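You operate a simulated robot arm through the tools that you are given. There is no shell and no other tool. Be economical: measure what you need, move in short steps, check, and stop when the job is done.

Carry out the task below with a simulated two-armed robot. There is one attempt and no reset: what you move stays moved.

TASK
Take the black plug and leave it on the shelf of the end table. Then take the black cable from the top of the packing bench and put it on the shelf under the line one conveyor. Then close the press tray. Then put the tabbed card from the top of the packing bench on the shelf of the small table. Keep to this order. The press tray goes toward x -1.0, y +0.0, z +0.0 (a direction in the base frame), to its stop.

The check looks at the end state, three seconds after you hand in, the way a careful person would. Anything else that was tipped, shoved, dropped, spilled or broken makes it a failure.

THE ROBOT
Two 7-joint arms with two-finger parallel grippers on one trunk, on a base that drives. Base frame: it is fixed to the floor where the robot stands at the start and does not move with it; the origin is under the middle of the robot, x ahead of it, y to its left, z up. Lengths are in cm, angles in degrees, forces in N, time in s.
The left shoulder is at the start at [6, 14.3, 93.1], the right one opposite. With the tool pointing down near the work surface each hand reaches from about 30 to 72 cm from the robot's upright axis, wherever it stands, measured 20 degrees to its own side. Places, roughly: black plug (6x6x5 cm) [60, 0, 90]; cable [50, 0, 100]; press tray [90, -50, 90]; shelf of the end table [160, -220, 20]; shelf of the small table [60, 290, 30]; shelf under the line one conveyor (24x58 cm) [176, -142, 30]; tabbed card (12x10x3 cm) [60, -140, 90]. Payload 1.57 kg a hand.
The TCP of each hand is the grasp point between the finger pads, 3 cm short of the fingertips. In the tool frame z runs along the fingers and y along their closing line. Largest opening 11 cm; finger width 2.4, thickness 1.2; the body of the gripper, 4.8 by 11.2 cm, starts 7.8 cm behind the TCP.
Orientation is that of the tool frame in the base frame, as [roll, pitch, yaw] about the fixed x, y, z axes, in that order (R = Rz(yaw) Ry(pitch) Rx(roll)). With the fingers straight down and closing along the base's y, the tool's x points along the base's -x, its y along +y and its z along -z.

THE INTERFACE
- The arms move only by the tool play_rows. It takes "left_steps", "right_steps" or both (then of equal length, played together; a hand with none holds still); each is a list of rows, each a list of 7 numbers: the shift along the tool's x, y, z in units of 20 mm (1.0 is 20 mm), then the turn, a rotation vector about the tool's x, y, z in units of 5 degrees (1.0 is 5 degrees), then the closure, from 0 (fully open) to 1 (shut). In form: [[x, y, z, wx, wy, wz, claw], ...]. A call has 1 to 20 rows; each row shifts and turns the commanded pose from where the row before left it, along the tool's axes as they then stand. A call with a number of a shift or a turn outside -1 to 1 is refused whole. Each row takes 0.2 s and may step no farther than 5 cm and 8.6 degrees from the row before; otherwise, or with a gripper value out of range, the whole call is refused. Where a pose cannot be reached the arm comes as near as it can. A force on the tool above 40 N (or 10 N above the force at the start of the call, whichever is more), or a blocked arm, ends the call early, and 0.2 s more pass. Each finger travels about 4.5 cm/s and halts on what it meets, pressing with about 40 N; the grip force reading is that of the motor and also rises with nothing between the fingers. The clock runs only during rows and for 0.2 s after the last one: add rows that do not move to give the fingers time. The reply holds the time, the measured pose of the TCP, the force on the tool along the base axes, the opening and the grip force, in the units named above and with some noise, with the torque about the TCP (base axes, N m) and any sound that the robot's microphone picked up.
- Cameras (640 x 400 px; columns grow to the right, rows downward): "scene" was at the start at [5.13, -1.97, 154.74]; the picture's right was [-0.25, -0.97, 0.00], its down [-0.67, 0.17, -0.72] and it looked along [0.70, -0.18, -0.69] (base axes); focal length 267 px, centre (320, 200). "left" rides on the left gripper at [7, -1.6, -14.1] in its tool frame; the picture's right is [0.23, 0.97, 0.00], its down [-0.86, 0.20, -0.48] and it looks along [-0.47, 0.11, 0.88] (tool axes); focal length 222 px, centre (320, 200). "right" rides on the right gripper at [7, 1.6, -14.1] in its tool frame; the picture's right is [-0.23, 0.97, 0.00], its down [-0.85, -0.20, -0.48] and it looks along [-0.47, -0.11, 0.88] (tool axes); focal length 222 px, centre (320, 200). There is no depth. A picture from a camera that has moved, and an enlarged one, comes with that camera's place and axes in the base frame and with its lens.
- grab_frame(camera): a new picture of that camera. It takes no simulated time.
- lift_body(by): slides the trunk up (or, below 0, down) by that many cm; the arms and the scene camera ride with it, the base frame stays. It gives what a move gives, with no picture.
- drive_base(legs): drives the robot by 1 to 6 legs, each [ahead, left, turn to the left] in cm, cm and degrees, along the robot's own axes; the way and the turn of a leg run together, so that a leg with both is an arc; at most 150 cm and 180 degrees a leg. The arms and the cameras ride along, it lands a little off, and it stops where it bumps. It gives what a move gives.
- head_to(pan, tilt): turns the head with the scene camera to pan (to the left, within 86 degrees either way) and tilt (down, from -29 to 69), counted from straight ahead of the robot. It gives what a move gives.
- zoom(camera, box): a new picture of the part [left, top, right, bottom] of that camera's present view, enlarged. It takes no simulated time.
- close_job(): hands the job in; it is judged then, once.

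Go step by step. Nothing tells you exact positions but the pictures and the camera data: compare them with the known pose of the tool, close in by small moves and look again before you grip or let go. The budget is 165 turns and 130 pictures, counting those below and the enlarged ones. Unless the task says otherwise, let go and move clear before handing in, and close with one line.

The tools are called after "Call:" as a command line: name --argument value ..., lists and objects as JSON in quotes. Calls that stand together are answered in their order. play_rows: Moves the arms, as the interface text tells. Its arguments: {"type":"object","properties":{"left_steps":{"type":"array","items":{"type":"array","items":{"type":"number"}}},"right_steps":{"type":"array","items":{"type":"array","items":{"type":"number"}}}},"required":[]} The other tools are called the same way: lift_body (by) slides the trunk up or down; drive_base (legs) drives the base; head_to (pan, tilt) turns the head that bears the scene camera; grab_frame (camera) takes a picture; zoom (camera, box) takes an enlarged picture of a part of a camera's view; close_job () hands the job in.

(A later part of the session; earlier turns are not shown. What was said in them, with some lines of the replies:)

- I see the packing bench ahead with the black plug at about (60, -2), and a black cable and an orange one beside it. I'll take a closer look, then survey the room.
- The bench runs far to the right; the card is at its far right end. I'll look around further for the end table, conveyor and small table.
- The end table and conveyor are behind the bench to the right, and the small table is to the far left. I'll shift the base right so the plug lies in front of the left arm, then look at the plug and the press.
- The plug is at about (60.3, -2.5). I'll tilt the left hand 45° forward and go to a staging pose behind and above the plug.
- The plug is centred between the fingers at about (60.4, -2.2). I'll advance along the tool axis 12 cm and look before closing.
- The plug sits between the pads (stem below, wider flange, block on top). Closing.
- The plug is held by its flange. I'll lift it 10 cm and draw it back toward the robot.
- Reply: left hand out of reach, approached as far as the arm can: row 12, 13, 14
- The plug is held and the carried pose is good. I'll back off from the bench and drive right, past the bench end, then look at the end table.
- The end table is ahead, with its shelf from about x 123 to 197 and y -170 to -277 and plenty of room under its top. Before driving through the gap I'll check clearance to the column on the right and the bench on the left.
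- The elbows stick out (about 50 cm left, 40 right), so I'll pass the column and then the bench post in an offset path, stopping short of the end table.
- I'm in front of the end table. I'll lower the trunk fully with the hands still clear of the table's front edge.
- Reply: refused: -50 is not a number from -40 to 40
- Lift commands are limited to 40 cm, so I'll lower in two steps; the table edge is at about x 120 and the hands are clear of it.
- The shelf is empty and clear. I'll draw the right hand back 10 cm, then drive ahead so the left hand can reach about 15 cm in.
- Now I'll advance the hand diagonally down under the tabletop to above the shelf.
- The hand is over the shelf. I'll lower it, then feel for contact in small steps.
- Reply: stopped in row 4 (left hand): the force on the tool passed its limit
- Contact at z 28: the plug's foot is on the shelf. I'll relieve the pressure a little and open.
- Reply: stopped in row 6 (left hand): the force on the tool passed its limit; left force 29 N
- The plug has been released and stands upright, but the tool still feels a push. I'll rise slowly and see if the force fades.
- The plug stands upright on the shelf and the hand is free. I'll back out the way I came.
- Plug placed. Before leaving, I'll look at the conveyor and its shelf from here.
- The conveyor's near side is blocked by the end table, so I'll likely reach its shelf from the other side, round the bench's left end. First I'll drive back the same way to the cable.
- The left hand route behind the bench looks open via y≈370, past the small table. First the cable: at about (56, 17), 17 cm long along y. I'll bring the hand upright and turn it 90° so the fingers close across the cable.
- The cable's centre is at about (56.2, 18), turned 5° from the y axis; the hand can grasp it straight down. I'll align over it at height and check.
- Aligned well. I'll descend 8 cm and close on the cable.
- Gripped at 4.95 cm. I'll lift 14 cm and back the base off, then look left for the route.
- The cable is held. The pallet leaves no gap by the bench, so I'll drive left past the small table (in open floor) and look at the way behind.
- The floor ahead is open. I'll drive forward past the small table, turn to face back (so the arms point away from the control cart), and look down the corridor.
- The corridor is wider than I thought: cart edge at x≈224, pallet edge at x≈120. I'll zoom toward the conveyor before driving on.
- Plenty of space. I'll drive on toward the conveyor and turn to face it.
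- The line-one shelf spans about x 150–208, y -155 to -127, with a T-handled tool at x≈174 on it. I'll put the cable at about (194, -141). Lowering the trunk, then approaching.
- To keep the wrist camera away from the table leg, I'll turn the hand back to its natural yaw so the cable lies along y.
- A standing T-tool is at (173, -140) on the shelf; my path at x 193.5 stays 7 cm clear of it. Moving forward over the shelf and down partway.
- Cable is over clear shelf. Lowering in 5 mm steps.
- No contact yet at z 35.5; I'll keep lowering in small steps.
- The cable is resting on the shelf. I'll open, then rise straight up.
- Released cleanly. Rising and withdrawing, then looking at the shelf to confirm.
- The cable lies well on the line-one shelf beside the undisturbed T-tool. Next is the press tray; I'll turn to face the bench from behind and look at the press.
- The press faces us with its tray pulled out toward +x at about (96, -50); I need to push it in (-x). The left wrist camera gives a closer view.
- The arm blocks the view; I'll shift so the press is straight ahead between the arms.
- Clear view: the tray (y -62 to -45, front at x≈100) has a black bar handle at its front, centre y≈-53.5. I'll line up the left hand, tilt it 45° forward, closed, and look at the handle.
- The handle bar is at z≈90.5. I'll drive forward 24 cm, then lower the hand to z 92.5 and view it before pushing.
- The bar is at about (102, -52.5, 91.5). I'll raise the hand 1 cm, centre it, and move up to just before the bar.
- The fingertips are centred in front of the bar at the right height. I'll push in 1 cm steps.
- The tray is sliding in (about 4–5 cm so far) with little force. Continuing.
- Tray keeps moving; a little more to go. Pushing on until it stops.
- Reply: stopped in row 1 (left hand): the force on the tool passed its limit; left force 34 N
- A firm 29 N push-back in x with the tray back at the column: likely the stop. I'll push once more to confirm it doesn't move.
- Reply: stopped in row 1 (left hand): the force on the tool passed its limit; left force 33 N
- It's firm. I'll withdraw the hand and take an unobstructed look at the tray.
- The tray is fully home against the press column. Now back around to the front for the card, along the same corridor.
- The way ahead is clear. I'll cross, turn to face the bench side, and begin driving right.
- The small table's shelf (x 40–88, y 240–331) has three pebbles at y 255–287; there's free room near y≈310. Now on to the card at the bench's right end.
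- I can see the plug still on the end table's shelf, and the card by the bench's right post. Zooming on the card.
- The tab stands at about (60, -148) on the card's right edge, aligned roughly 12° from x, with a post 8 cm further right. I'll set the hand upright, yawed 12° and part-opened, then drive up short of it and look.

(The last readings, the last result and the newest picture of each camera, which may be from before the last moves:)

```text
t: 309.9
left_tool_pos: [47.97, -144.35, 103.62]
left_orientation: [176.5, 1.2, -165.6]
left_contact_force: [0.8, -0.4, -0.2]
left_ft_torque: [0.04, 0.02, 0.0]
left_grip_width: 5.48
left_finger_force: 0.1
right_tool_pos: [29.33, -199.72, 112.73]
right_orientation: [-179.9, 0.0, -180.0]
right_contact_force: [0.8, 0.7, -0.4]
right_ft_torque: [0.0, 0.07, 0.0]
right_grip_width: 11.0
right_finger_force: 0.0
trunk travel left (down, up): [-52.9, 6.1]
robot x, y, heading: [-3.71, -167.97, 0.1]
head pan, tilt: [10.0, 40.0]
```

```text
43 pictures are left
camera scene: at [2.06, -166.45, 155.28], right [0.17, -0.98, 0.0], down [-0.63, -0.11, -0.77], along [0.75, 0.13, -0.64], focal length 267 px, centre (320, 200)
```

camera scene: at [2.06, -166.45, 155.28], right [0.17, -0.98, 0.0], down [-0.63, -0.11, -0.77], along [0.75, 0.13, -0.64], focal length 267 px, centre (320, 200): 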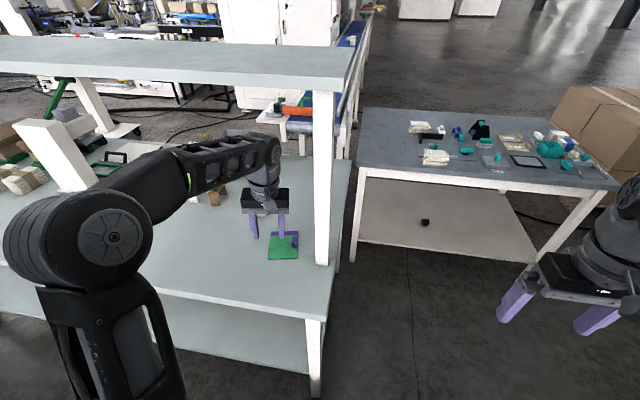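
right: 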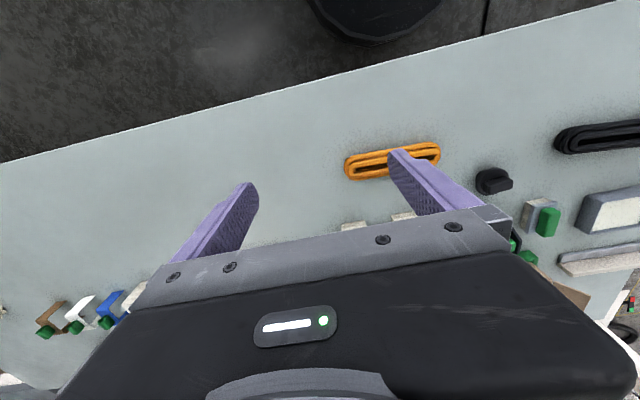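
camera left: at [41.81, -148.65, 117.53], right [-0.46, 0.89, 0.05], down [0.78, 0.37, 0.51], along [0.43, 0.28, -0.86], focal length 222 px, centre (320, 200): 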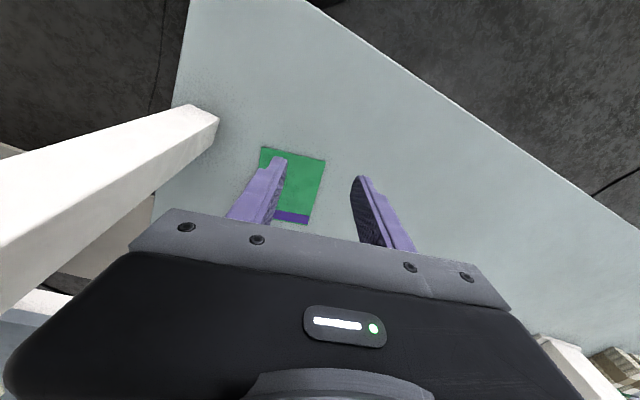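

The card is visible by the fingers. I'll zoom the scene camera in for an accurate tab position.

Call:
zoom --camera "scene" --box '[230, 190, 350, 290]'

```text
4.00 times, centred on (290, 240) of scene
camera zoom: at [2.06, -166.45, 155.28], right [0.17, -0.98, 0.0], down [-0.63, -0.11, -0.77], along [0.75, 0.13, -0.64], focal length 1066 px, centre (440, 40)
```

zoom: 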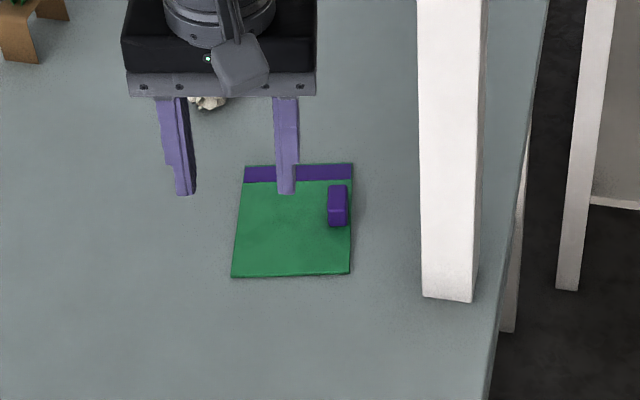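

Tab centre is at (58.2, -148.2), post face at y -156.4. Moving the hand over the tab at height.

Call:
play_rows --left_steps '[[-0.89, -0.627, 0, 0.7, 0, 0, 0.5], [-0.89, -0.627, 0, 0, 0, 0, 0.5], [-0.89, -0.627, 0, 0, 0, 0, 0.5], [-0.89, -0.627, 0, 0, 0, 0, 0.5], [-0.89, -0.627, 0, 0, 0, 0, 0.5], [0, 0, 1, 0, 0, 0, 0.5], [0, 0, 1, 0, 0, 0, 0.5], [0, 0, 1, 0, 0, 0, 0.5]]'

Call:
grab_frame --camera "left"

Call:
zoom --camera "scene" --box '[230, 160, 350, 260]'

```text
t: 311.7
left_tool_pos: [58.38, -148.37, 97.64]
left_orientation: [179.9, 1.2, -165.7]
left_contact_force: [0.3, 0.4, -0.1]
left_ft_torque: [0.01, 0.0, -0.05]
left_grip_width: 5.46
left_finger_force: 0.1
right_tool_pos: [29.38, -199.66, 112.66]
right_orientation: [-179.9, 0.1, -180.0]
right_contact_force: [-0.1, 0.1, 0.8]
right_ft_torque: [-0.01, -0.01, 0.0]
right_grip_width: 11.02
right_finger_force: 0.1
trunk travel left (down, up): [-52.9, 6.1]
robot x, y, heading: [-4.0, -168.08, 0.6]
head pan, tilt: [10.0, 40.0]
```

```text
41 pictures are left
camera left: at [51.87, -151.59, 111.7], right [-0.46, 0.89, -0.01], down [0.77, 0.4, 0.5], along [0.44, 0.22, -0.87], focal length 222 px, centre (320, 200)
```

left: 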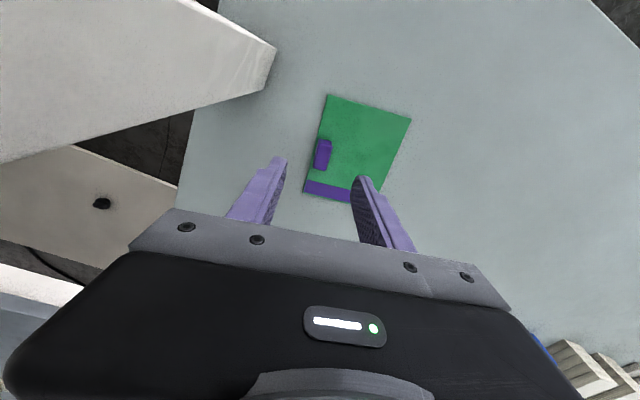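

```text
4.00 times, centred on (290, 210) of scene
camera zoom: at [1.96, -166.44, 155.28], right [0.17, -0.98, 0.0], down [-0.63, -0.11, -0.77], along [0.75, 0.13, -0.64], focal length 1066 px, centre (440, 160)
```

zoom: 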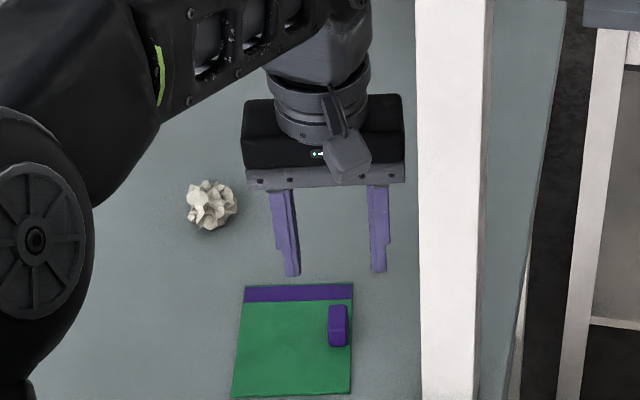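

The tab lies between the fingers (58.3, -148.1). Descending.

Call:
play_rows --left_steps '[[0, 0, 0.95, 0, 0, 0, 0.5], [0, 0, 0.95, 0, 0, 0, 0.5], [0, 0, 0.95, 0, 0, 0, 0.5], [0, 0, 0.9, 0, 0, 0, 0.5]]'

Call:
grab_frame --camera "left"

Call:
zoom --camera "scene" --box '[230, 180, 350, 280]'

```text
t: 312.7
left_tool_pos: [58.29, -148.24, 90.13]
left_orientation: [180.0, 1.3, -165.7]
left_contact_force: [0.6, 0.7, 0.4]
left_ft_torque: [0.03, 0.0, 0.02]
left_grip_width: 5.5
left_finger_force: 0.0
right_tool_pos: [29.39, -199.63, 112.65]
right_orientation: [-179.9, 0.0, 179.9]
right_contact_force: [0.5, 0.0, -0.3]
right_ft_torque: [-0.01, 0.02, 0.0]
right_grip_width: 11.0
right_finger_force: 0.2
trunk travel left (down, up): [-52.9, 6.1]
robot x, y, heading: [-3.8, -168.03, -0.1]
head pan, tilt: [10.0, 40.0]
```

```text
39 pictures are left
camera left: at [51.9, -151.59, 104.24], right [-0.46, 0.89, -0.01], down [0.77, 0.4, 0.5], along [0.44, 0.22, -0.87], focal length 222 px, centre (320, 200)
```

left: 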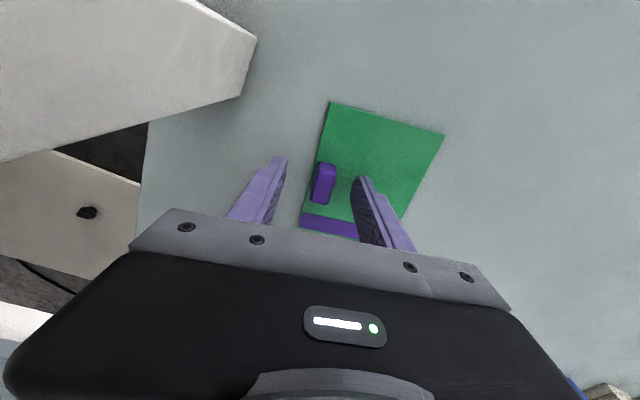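

```text
4.00 times, centred on (290, 230) of scene
camera zoom: at [1.97, -166.45, 155.28], right [0.17, -0.98, 0.0], down [-0.63, -0.11, -0.77], along [0.75, 0.13, -0.64], focal length 1066 px, centre (440, 80)
```

zoom: 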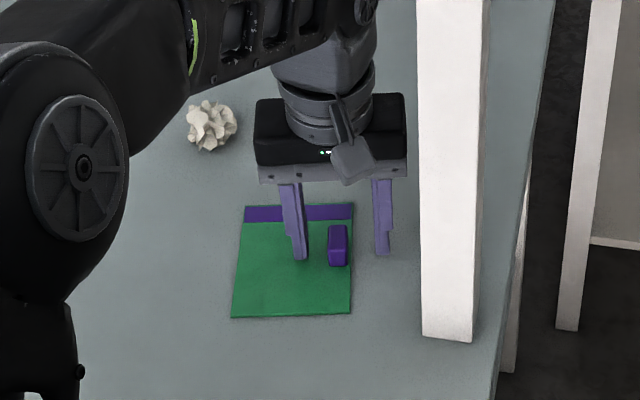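

The tab is centred between the fingertips. Closing.

Call:
play_rows --left_steps '[[0, 0, 0, 0, 0, 0, 1], [0, 0, 0, 0, 0, 0, 1], [0, 0, 0, 0, 0, 0, 1], [0, 0, 0, 0, 0, 0, 1], [0, 0, 0, 0, 0, 0, 1]]'

Call:
play_rows --left_steps '[[0, 0, -0.5, 0, 0, 0, 1], [0, 0, -1, 0, 0, 0, 1], [0, 0, -1, 0, 0, 0, 1], [0, 0, -1, 0, 0, 0, 1], [0, 0, -1, 0, 0, 0, 1], [0, 0, -1, 0, 0, 0, 1], [0, 0, 0, 0, 0, 0, 1]]'

Call:
grab_frame --camera "left"

```text
t: 313.9
left_tool_pos: [58.48, -148.2, 90.2]
left_orientation: [-179.9, 1.2, -165.7]
left_contact_force: [0.2, 0.1, -1.9]
left_ft_torque: [-0.01, 0.03, 0.0]
left_grip_width: 1.49
left_finger_force: 31.3
right_tool_pos: [29.46, -199.63, 112.72]
right_orientation: [-179.9, 0.0, 180.0]
right_contact_force: [0.8, 0.3, 0.2]
right_ft_torque: [-0.03, -0.01, -0.01]
right_grip_width: 11.01
right_finger_force: 0.0
trunk travel left (down, up): [-52.9, 6.1]
robot x, y, heading: [-3.62, -168.14, 0.1]
head pan, tilt: [10.0, 40.0]
```

```text
t: 315.5
left_tool_pos: [58.37, -148.24, 101.28]
left_orientation: [180.0, 1.1, -165.7]
left_contact_force: [0.0, 0.0, -0.6]
left_ft_torque: [-0.03, 0.0, 0.01]
left_grip_width: 1.47
left_finger_force: 30.7
right_tool_pos: [29.38, -199.68, 112.64]
right_orientation: [-179.9, 0.1, 180.0]
right_contact_force: [0.8, 0.2, 0.1]
right_ft_torque: [0.01, -0.01, 0.0]
right_grip_width: 11.02
right_finger_force: 0.2
trunk travel left (down, up): [-52.9, 6.1]
robot x, y, heading: [-4.23, -168.05, 0.1]
head pan, tilt: [10.0, 40.0]
```

```text
37 pictures are left
camera left: at [51.78, -151.61, 115.31], right [-0.46, 0.89, -0.01], down [0.77, 0.4, 0.5], along [0.44, 0.22, -0.87], focal length 222 px, centre (320, 200)
```

left: 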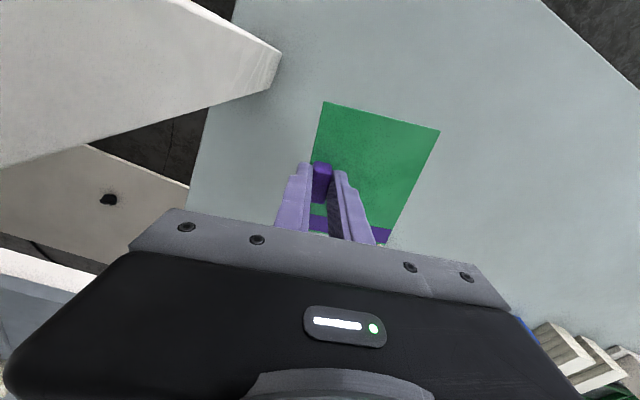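

The card is held flat by its tab. I'll draw it clear of the post, back off, and drive left to the small table.

Call:
play_rows --left_steps '[[0.89, 0.627, 0, 0, 0, 0, 1], [0.89, 0.627, 0, 0, 0, 0, 1], [0.89, 0.627, 0, 0, 0, 0, 1], [0.89, 0.627, 0, 0, 0, 0, 1], [0.89, 0.627, 0, 0, 0, 0, 1]]'

Call:
drive_base --legs '[[-36, 0, 0], [0, 150, 0], [0, 100, 0]]'

```text
t: 316.7
left_tool_pos: [48.02, -144.21, 101.02]
left_orientation: [-180.0, 1.3, -165.6]
left_contact_force: [-0.3, -0.3, -0.7]
left_ft_torque: [-0.03, -0.02, -0.03]
left_grip_width: 1.47
left_finger_force: 31.0
right_tool_pos: [29.34, -199.71, 112.62]
right_orientation: [-179.9, 0.2, 180.0]
right_contact_force: [-1.3, 0.3, 0.3]
right_ft_torque: [-0.01, -0.03, -0.01]
right_grip_width: 11.01
right_finger_force: 0.0
trunk travel left (down, up): [-52.9, 6.1]
robot x, y, heading: [-3.69, -168.03, 0.0]
head pan, tilt: [10.0, 40.0]
```

```text
t: 330.8
left_tool_pos: [8.86, 105.55, 100.97]
left_orientation: [-180.0, 1.1, -164.6]
left_contact_force: [0.0, 1.2, -0.7]
left_ft_torque: [-0.02, -0.02, 0.0]
left_grip_width: 1.47
left_finger_force: 30.6
right_tool_pos: [-8.73, 49.81, 112.68]
right_orientation: [-179.9, 0.1, -178.9]
right_contact_force: [0.4, 0.2, -0.3]
right_ft_torque: [-0.02, 0.0, 0.02]
right_grip_width: 10.98
right_finger_force: 0.1
trunk travel left (down, up): [-52.9, 6.1]
robot x, y, heading: [-42.22, 80.55, 1.2]
head pan, tilt: [10.0, 40.0]
```

Call:
drive_base --legs '[[0, 0, -1.2], [0, 100, 0], [0, 104, 0]]'

Call:
head_to --pan 5 --tilt 35

Call:
grab_frame --camera "scene"

Call:
grab_frame --camera "left"

```text
t: 341.4
left_tool_pos: [9.29, 309.8, 100.97]
left_orientation: [-180.0, 1.3, -165.9]
left_contact_force: [-0.3, 0.7, -0.6]
left_ft_torque: [0.01, 0.0, 0.0]
left_grip_width: 1.48
left_finger_force: 30.3
right_tool_pos: [-9.49, 254.36, 112.76]
right_orientation: [-179.9, 0.1, 179.9]
right_contact_force: [0.1, -0.4, 0.2]
right_ft_torque: [-0.01, 0.01, -0.01]
right_grip_width: 10.98
right_finger_force: 0.2
trunk travel left (down, up): [-52.9, 6.1]
robot x, y, heading: [-42.59, 286.17, -0.1]
head pan, tilt: [10.0, 40.0]
```

```text
t: 342.0
left_tool_pos: [9.34, 309.8, 100.93]
left_orientation: [180.0, 1.2, -165.9]
left_contact_force: [0.6, -0.6, -0.5]
left_ft_torque: [0.02, 0.02, 0.0]
left_grip_width: 1.48
left_finger_force: 30.6
right_tool_pos: [-9.47, 254.4, 112.61]
right_orientation: [-179.8, 0.1, 179.8]
right_contact_force: [1.3, -0.3, -0.1]
right_ft_torque: [-0.01, -0.02, 0.0]
right_grip_width: 11.01
right_finger_force: 0.2
trunk travel left (down, up): [-52.9, 6.1]
robot x, y, heading: [-42.62, 286.22, 0.1]
head pan, tilt: [5.0, 35.0]
```

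```text
36 pictures are left
camera scene: at [-36.48, 287.04, 156.03], right [0.09, -1.0, 0.0], down [-0.57, -0.05, -0.82], along [0.82, 0.07, -0.57], focal length 267 px, centre (320, 200)
```

scene: 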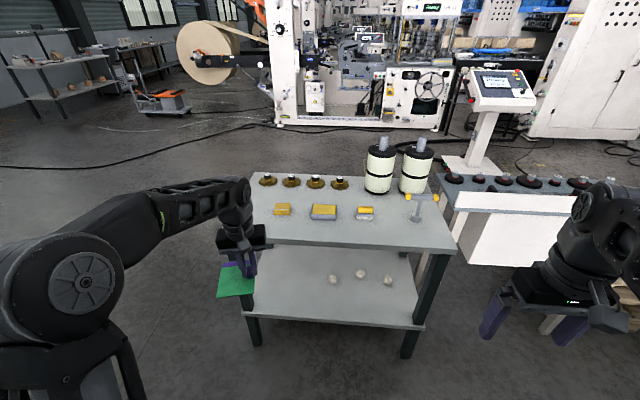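

```text
35 pictures are left
camera left: at [2.8, 306.48, 115.05], right [-0.46, 0.89, -0.01], down [0.77, 0.4, 0.5], along [0.44, 0.22, -0.87], focal length 222 px, centre (320, 200)
```

left: 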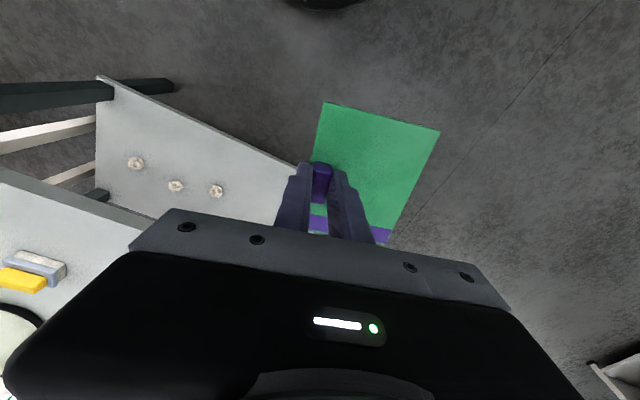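

The shelf spans x 40–88, y 242–333 with pebbles at y ≤ 288; I'll place the card with its tab near (57, 303). First lower the trunk, then the hand, so the wrist fits under the tabletop.

Call:
lift_body --by -40

Call:
lift_body --by -12.5

Call:
play_rows --left_steps '[[0, 0, 1, 0, 0, 0, 1], [0, 0, 1, 0, 0, 0, 1], [0, 0, 1, 0, 0, 0, 1], [0, 0, 1, 0, 0, 0, 1], [0, 0, 0.9, 0, 0, 0, 1]]'

Call:
drive_base --legs '[[12, -6, 0]]'

Call:
grab_frame --camera "scene"

Call:
grab_frame --camera "left"

```text
t: 345.9
left_tool_pos: [9.32, 309.79, 60.89]
left_orientation: [180.0, 1.2, -165.9]
left_contact_force: [-0.2, 0.2, -0.8]
left_ft_torque: [-0.01, -0.01, 0.01]
left_grip_width: 1.46
left_finger_force: 30.7
right_tool_pos: [-9.66, 254.51, 72.73]
right_orientation: [-179.9, 0.1, 179.8]
right_contact_force: [-0.1, 0.4, -0.6]
right_ft_torque: [-0.01, -0.01, -0.02]
right_grip_width: 11.02
right_finger_force: 0.1
trunk travel left (down, up): [-12.9, 46.1]
robot x, y, heading: [-42.34, 286.08, -0.3]
head pan, tilt: [5.0, 35.0]
```

```text
t: 347.4
left_tool_pos: [9.25, 309.88, 48.46]
left_orientation: [-179.9, 1.2, -165.9]
left_contact_force: [-0.5, 0.3, -0.5]
left_ft_torque: [0.01, -0.01, 0.04]
left_grip_width: 1.51
left_finger_force: 30.9
right_tool_pos: [-9.52, 254.37, 60.14]
right_orientation: [-179.9, 0.1, 179.8]
right_contact_force: [0.0, -0.2, -0.5]
right_ft_torque: [0.0, -0.02, 0.01]
right_grip_width: 10.99
right_finger_force: 0.1
trunk travel left (down, up): [-0.4, 58.6]
robot x, y, heading: [-42.2, 286.18, -0.2]
head pan, tilt: [5.0, 35.0]
```

```text
t: 348.6
left_tool_pos: [9.31, 309.92, 38.56]
left_orientation: [180.0, 1.2, -165.9]
left_contact_force: [0.0, 0.2, -1.7]
left_ft_torque: [0.0, -0.03, -0.02]
left_grip_width: 1.49
left_finger_force: 30.6
right_tool_pos: [-9.5, 254.33, 60.19]
right_orientation: [-179.9, 0.1, 179.9]
right_contact_force: [0.5, 0.4, 0.1]
right_ft_torque: [0.01, -0.01, 0.0]
right_grip_width: 11.0
right_finger_force: 0.0
trunk travel left (down, up): [-0.4, 58.6]
robot x, y, heading: [-42.53, 286.27, -0.1]
head pan, tilt: [5.0, 35.0]
```

```text
t: 349.9
left_tool_pos: [21.28, 303.92, 38.59]
left_orientation: [179.9, 1.2, -166.0]
left_contact_force: [0.0, 0.3, -0.8]
left_ft_torque: [0.0, 0.04, 0.02]
left_grip_width: 1.49
left_finger_force: 30.9
right_tool_pos: [2.23, 248.23, 60.12]
right_orientation: [-180.0, 0.1, 179.7]
right_contact_force: [-1.0, -0.3, -0.9]
right_ft_torque: [-0.01, -0.04, -0.04]
right_grip_width: 11.03
right_finger_force: 0.0
trunk travel left (down, up): [-0.4, 58.6]
robot x, y, heading: [-30.44, 280.01, -0.2]
head pan, tilt: [5.0, 35.0]
```

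```text
34 pictures are left
camera scene: at [-24.63, 281.0, 103.54], right [0.08, -1.0, 0.0], down [-0.57, -0.05, -0.82], along [0.82, 0.07, -0.57], focal length 267 px, centre (320, 200)
```

scene: 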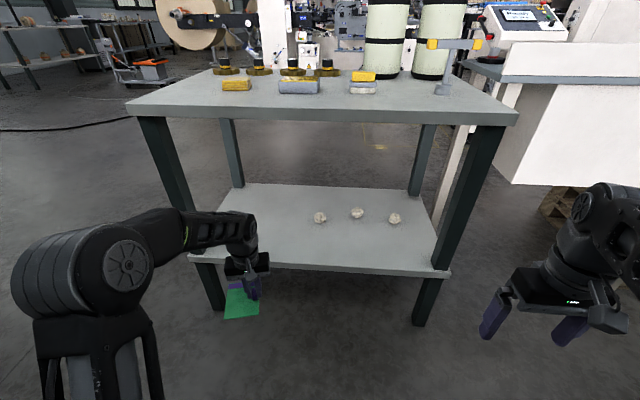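

```text
33 pictures are left
camera left: at [14.74, 300.46, 52.82], right [-0.46, 0.89, -0.01], down [0.77, 0.4, 0.5], along [0.44, 0.22, -0.87], focal length 222 px, centre (320, 200)
```

left: 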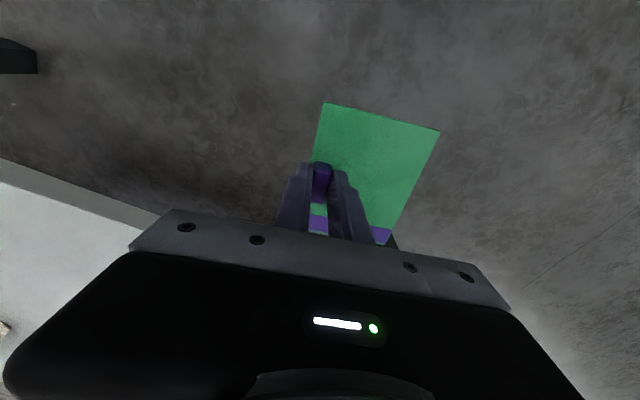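

The elbow could come near the table's front-left leg, so I'll extend the arm (drawing the elbow in) and shift right 7 cm before going forward.

Call:
play_rows --left_steps '[[-0.97, -0.242, 0, 0, 0, 0, 1], [-0.97, -0.242, 0, 0, 0, 0, 1], [-0.97, -0.242, 0, 0, 0, 0, 1], [-0.97, -0.242, 0, 0, 0, 0, 1]]'

Call:
drive_base --legs '[[0, -7, 0], [10, 0, 0]]'

Call:
grab_frame --camera "scene"

Call:
grab_frame --camera "left"

```text
t: 350.9
left_tool_pos: [29.24, 303.96, 38.89]
left_orientation: [179.9, 1.3, -165.9]
left_contact_force: [0.4, 0.1, -0.3]
left_ft_torque: [-0.03, -0.04, -0.01]
left_grip_width: 1.5
left_finger_force: 30.8
right_tool_pos: [2.2, 248.38, 60.06]
right_orientation: [-179.8, 0.1, 179.8]
right_contact_force: [-0.2, -0.4, -0.1]
right_ft_torque: [0.01, 0.0, -0.01]
right_grip_width: 10.99
right_finger_force: 0.1
trunk travel left (down, up): [-0.4, 58.6]
robot x, y, heading: [-30.56, 279.97, -0.2]
head pan, tilt: [5.0, 35.0]
```

```text
t: 352.6
left_tool_pos: [39.3, 296.75, 38.86]
left_orientation: [-180.0, 1.2, -166.1]
left_contact_force: [0.0, 1.0, -0.2]
left_ft_torque: [0.01, -0.03, 0.01]
left_grip_width: 1.48
left_finger_force: 31.0
right_tool_pos: [12.01, 241.34, 60.2]
right_orientation: [-179.8, 0.0, 179.5]
right_contact_force: [0.0, 0.2, -0.8]
right_ft_torque: [-0.02, 0.02, 0.02]
right_grip_width: 11.03
right_finger_force: 0.1
trunk travel left (down, up): [-0.4, 58.6]
robot x, y, heading: [-20.61, 273.16, -0.3]
head pan, tilt: [5.0, 35.0]
```

```text
32 pictures are left
camera scene: at [-14.72, 273.92, 103.54], right [0.08, -1.0, 0.0], down [-0.57, -0.05, -0.82], along [0.82, 0.07, -0.57], focal length 267 px, centre (320, 200)
```

scene: 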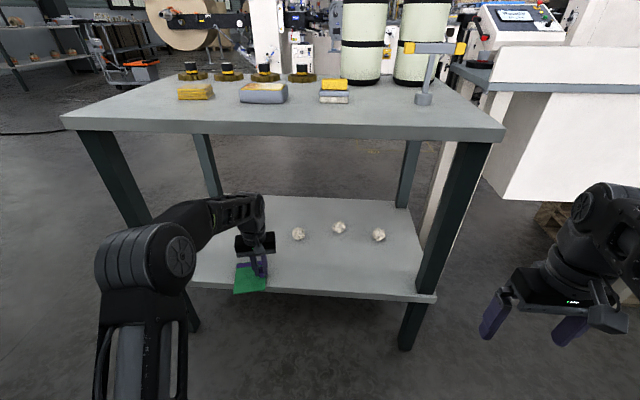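

```text
31 pictures are left
camera left: at [32.7, 293.39, 53.03], right [-0.45, 0.89, -0.01], down [0.77, 0.4, 0.5], along [0.44, 0.22, -0.87], focal length 222 px, centre (320, 200)
```

left: 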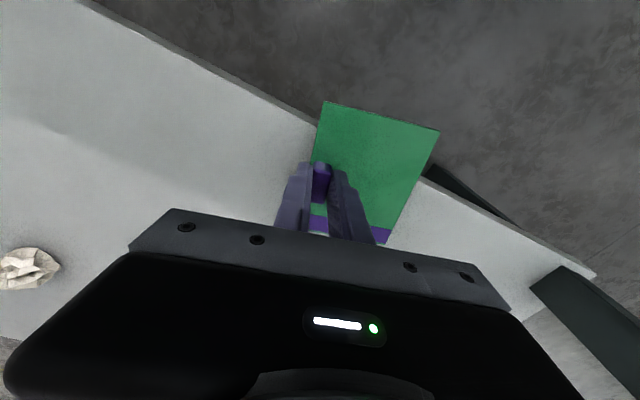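

Clearances look good: elbow at y≈310, leg at y≥329. I'll drive ahead 15.5 cm and check.

Call:
drive_base --legs '[[15.5, 0, 0]]'

Call:
grab_frame --camera "left"

Call:
grab_frame --camera "scene"

```text
t: 354.0
left_tool_pos: [54.66, 296.59, 38.94]
left_orientation: [179.9, 1.1, -166.2]
left_contact_force: [-0.5, -0.4, 0.2]
left_ft_torque: [-0.05, 0.03, -0.01]
left_grip_width: 1.48
left_finger_force: 31.3
right_tool_pos: [27.54, 241.07, 60.09]
right_orientation: [-179.9, 0.1, 179.5]
right_contact_force: [0.2, -0.1, 0.1]
right_ft_torque: [0.03, 0.01, 0.03]
right_grip_width: 11.0
right_finger_force: 0.1
trunk travel left (down, up): [-0.4, 58.6]
robot x, y, heading: [-5.08, 273.36, -0.3]
head pan, tilt: [5.0, 35.0]
```

```text
30 pictures are left
camera left: at [48.18, 293.33, 53.03], right [-0.45, 0.89, -0.01], down [0.77, 0.4, 0.5], along [0.44, 0.22, -0.87], focal length 222 px, centre (320, 200)
```

left: 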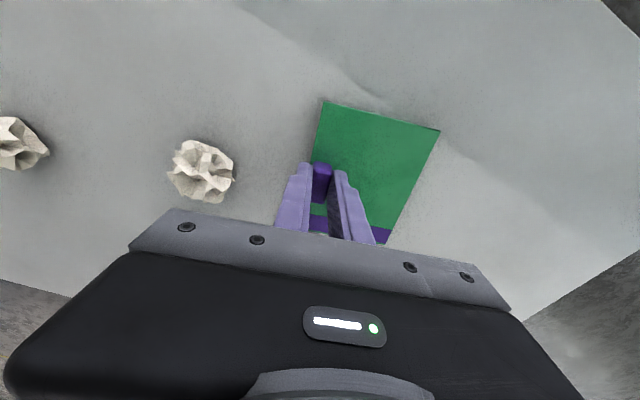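

```text
29 pictures are left
camera scene: at [0.78, 273.83, 103.54], right [0.08, -1.0, 0.0], down [-0.57, -0.05, -0.82], along [0.82, 0.07, -0.57], focal length 267 px, centre (320, 200)
```

scene: 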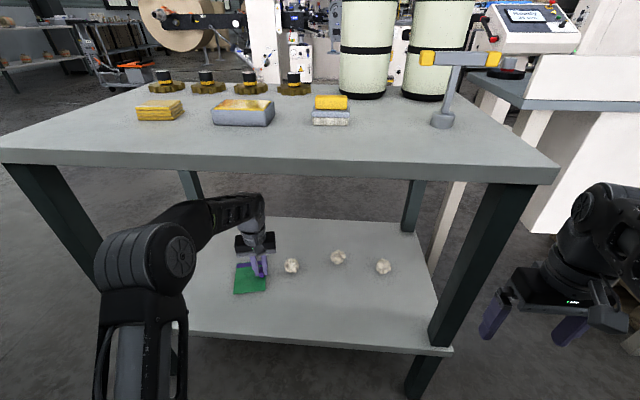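

A paper ball is ~4 cm to the card's right; I'll shift 2 cm left for margin and lower gently to contact.

Call:
play_rows --left_steps '[[-0.24, 0.97, 0, 0, 0, 0, 1], [0, 0, 0.5, 0, 0, 0, 1], [0, 0, 0.5, 0, 0, 0, 1], [0, 0, 0.25, 0, 0, 0, 1], [0, 0, 0.25, 0, 0, 0, 1], [0, 0, 0.15, 0, 0, 0, 1], [0, 0, 0.15, 0, 0, 0, 1]]'

Call:
grab_frame --camera "left"

```text
t: 355.0
left_tool_pos: [55.1, 298.65, 37.37]
left_orientation: [-179.8, 2.0, -166.0]
left_contact_force: [-4.0, 0.0, 17.4]
left_ft_torque: [0.04, 0.72, 0.11]
left_grip_width: 1.48
left_finger_force: 30.8
right_tool_pos: [27.62, 241.02, 60.17]
right_orientation: [-179.9, 0.2, 179.5]
right_contact_force: [0.2, 0.7, -1.0]
right_ft_torque: [0.01, -0.01, 0.02]
right_grip_width: 11.02
right_finger_force: 0.0
trunk travel left (down, up): [-0.4, 58.6]
robot x, y, heading: [-5.18, 272.77, -0.1]
head pan, tilt: [5.0, 35.0]
stopped in row 4 (left hand): the force on the tool passed its limit (the readings are from after the stop); the commanded pose is now the measured one
```

```text
28 pictures are left
camera left: at [48.33, 295.31, 51.42], right [-0.46, 0.89, -0.01], down [0.76, 0.4, 0.51], along [0.46, 0.22, -0.86], focal length 222 px, centre (320, 200)
```

left: 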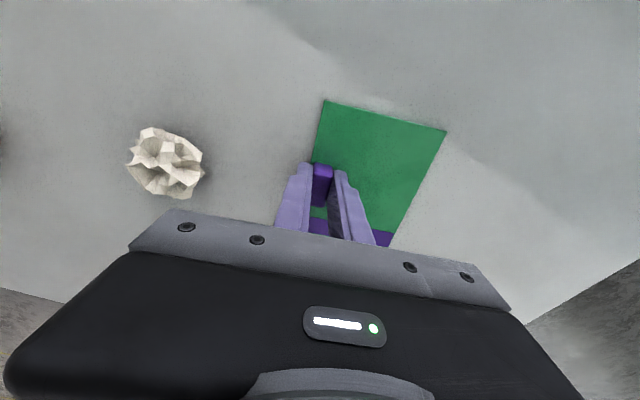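

The card touches the shelf at TCP z 37.4. Relieving the pressure slightly and opening partway.

Call:
play_rows --left_steps '[[0, 0, -0.1, 0, 0, 0, 1], [0, 0, 0, 0, 0, 0, 0.8], [0, 0, 0, 0, 0, 0, 0.65], [0, 0, 0, 0, 0, 0, 0.55], [0, 0, 0, 0, 0, 0, 0.55], [0, 0, 0, 0, 0, 0, 0.55]]'

Call:
grab_frame --camera "left"

```text
t: 356.4
left_tool_pos: [54.87, 298.64, 37.47]
left_orientation: [-179.9, 1.8, -166.0]
left_contact_force: [0.5, -1.5, 5.3]
left_ft_torque: [0.08, 0.06, 0.02]
left_grip_width: 4.72
left_finger_force: 0.3
right_tool_pos: [27.53, 241.07, 60.21]
right_orientation: [-179.9, 0.1, 179.5]
right_contact_force: [0.2, 0.8, -0.4]
right_ft_torque: [0.01, 0.04, 0.0]
right_grip_width: 10.97
right_finger_force: 0.1
trunk travel left (down, up): [-0.4, 58.6]
robot x, y, heading: [-5.25, 273.16, -0.7]
head pan, tilt: [5.0, 35.0]
```

```text
27 pictures are left
camera left: at [48.33, 295.33, 51.44], right [-0.45, 0.89, -0.01], down [0.77, 0.4, 0.5], along [0.45, 0.22, -0.86], focal length 222 px, centre (320, 200)
```

left: 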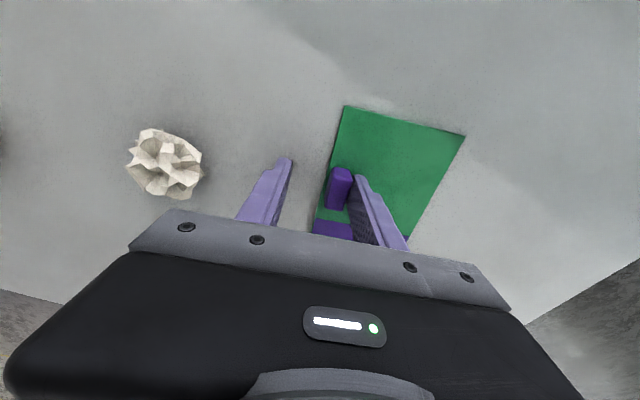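

The card is released and lies flat; it slid a bit with the finger. I'll rise straight up gently.

Call:
play_rows --left_steps '[[0, 0, -0.2, 0, 0, 0, 0.55], [0, 0.2, -0.2, 0, 0, 0, 0.55], [0, 0, -0.5, 0, 0, 0, 0.55], [0, 0, -0.8, 0, 0, 0, 0.55], [0, 0, -0.8, 0, 0, 0, 0.55]]'

Call:
grab_frame --camera "left"

```text
t: 357.6
left_tool_pos: [54.66, 299.14, 42.32]
left_orientation: [-179.8, 1.8, -166.2]
left_contact_force: [0.4, -0.1, -0.1]
left_ft_torque: [0.03, 0.0, 0.01]
left_grip_width: 4.99
left_finger_force: 0.2
right_tool_pos: [27.66, 241.15, 60.27]
right_orientation: [-179.9, 0.1, 179.5]
right_contact_force: [1.0, -0.2, 0.2]
right_ft_torque: [-0.01, 0.0, 0.02]
right_grip_width: 11.02
right_finger_force: 0.0
trunk travel left (down, up): [-0.4, 58.6]
robot x, y, heading: [-5.32, 272.81, -0.3]
head pan, tilt: [5.0, 35.0]
```

```text
26 pictures are left
camera left: at [48.03, 295.77, 56.35], right [-0.45, 0.89, -0.01], down [0.77, 0.4, 0.5], along [0.45, 0.22, -0.86], focal length 222 px, centre (320, 200)
```

left: 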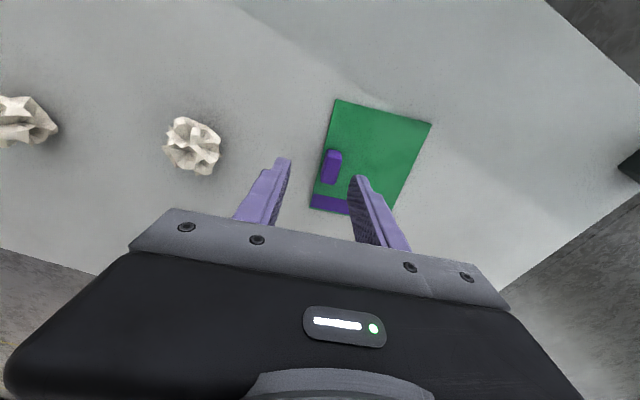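

The card is flat on the shelf, with the fingers clear above it. I'll back straight out and check everything.

Call:
drive_base --legs '[[-45, 0, 0]]'

Call:
grab_frame --camera "scene"

Call:
zoom --camera "scene" --box '[180, 90, 500, 290]'

```text
t: 360.3
left_tool_pos: [10.01, 299.25, 42.32]
left_orientation: [-179.8, 1.8, -166.0]
left_contact_force: [1.0, 0.8, 0.1]
left_ft_torque: [-0.03, 0.0, 0.04]
left_grip_width: 4.95
left_finger_force: 0.0
right_tool_pos: [-17.03, 241.38, 60.14]
right_orientation: [-179.9, 0.0, 179.5]
right_contact_force: [-0.7, -0.7, -0.1]
right_ft_torque: [-0.01, 0.0, 0.03]
right_grip_width: 11.0
right_finger_force: 0.0
trunk travel left (down, up): [-0.4, 58.6]
robot x, y, heading: [-49.48, 273.56, -0.3]
head pan, tilt: [5.0, 35.0]
```

```text
25 pictures are left
camera scene: at [-43.77, 274.09, 103.54], right [0.08, -1.0, 0.0], down [-0.57, -0.05, -0.82], along [0.82, 0.07, -0.57], focal length 267 px, centre (320, 200)
```

scene: 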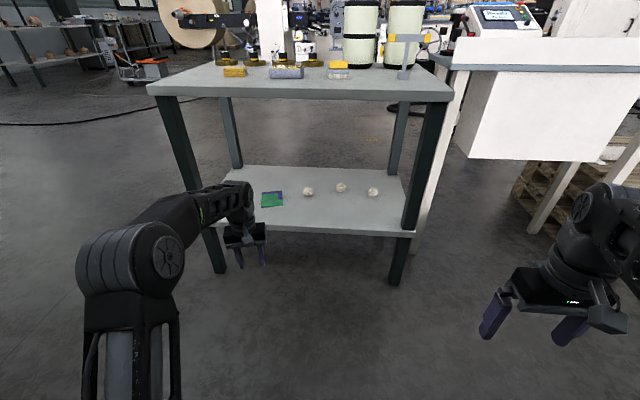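

```text
2.00 times, centred on (340, 190) of scene
camera zoom: at [-43.77, 274.09, 103.54], right [0.08, -1.0, 0.0], down [-0.57, -0.05, -0.82], along [0.82, 0.07, -0.57], focal length 533 px, centre (280, 220)
```

zoom: 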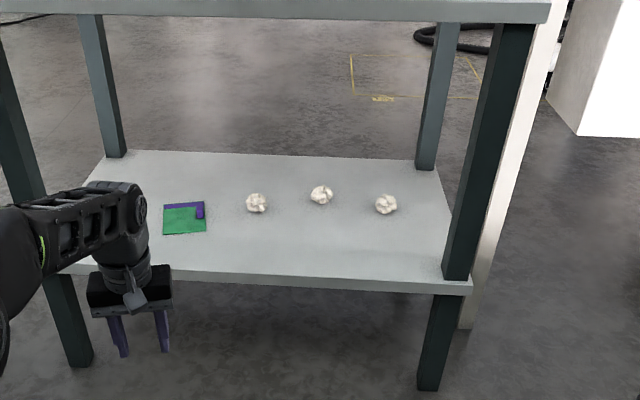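

The card lies flat on the small table's shelf with nothing else disturbed. The plug, the cable and the press tray were each checked earlier, and both hands are clear, so I'm handing in.

Call:
close_job

```text
The job is handed in.
```

All four steps are done in order and the job is handed in: the plug is on the end table's shelf, the cable is on the line one shelf, the press tray is pushed to its stop, and the card is on the small table's shelf.
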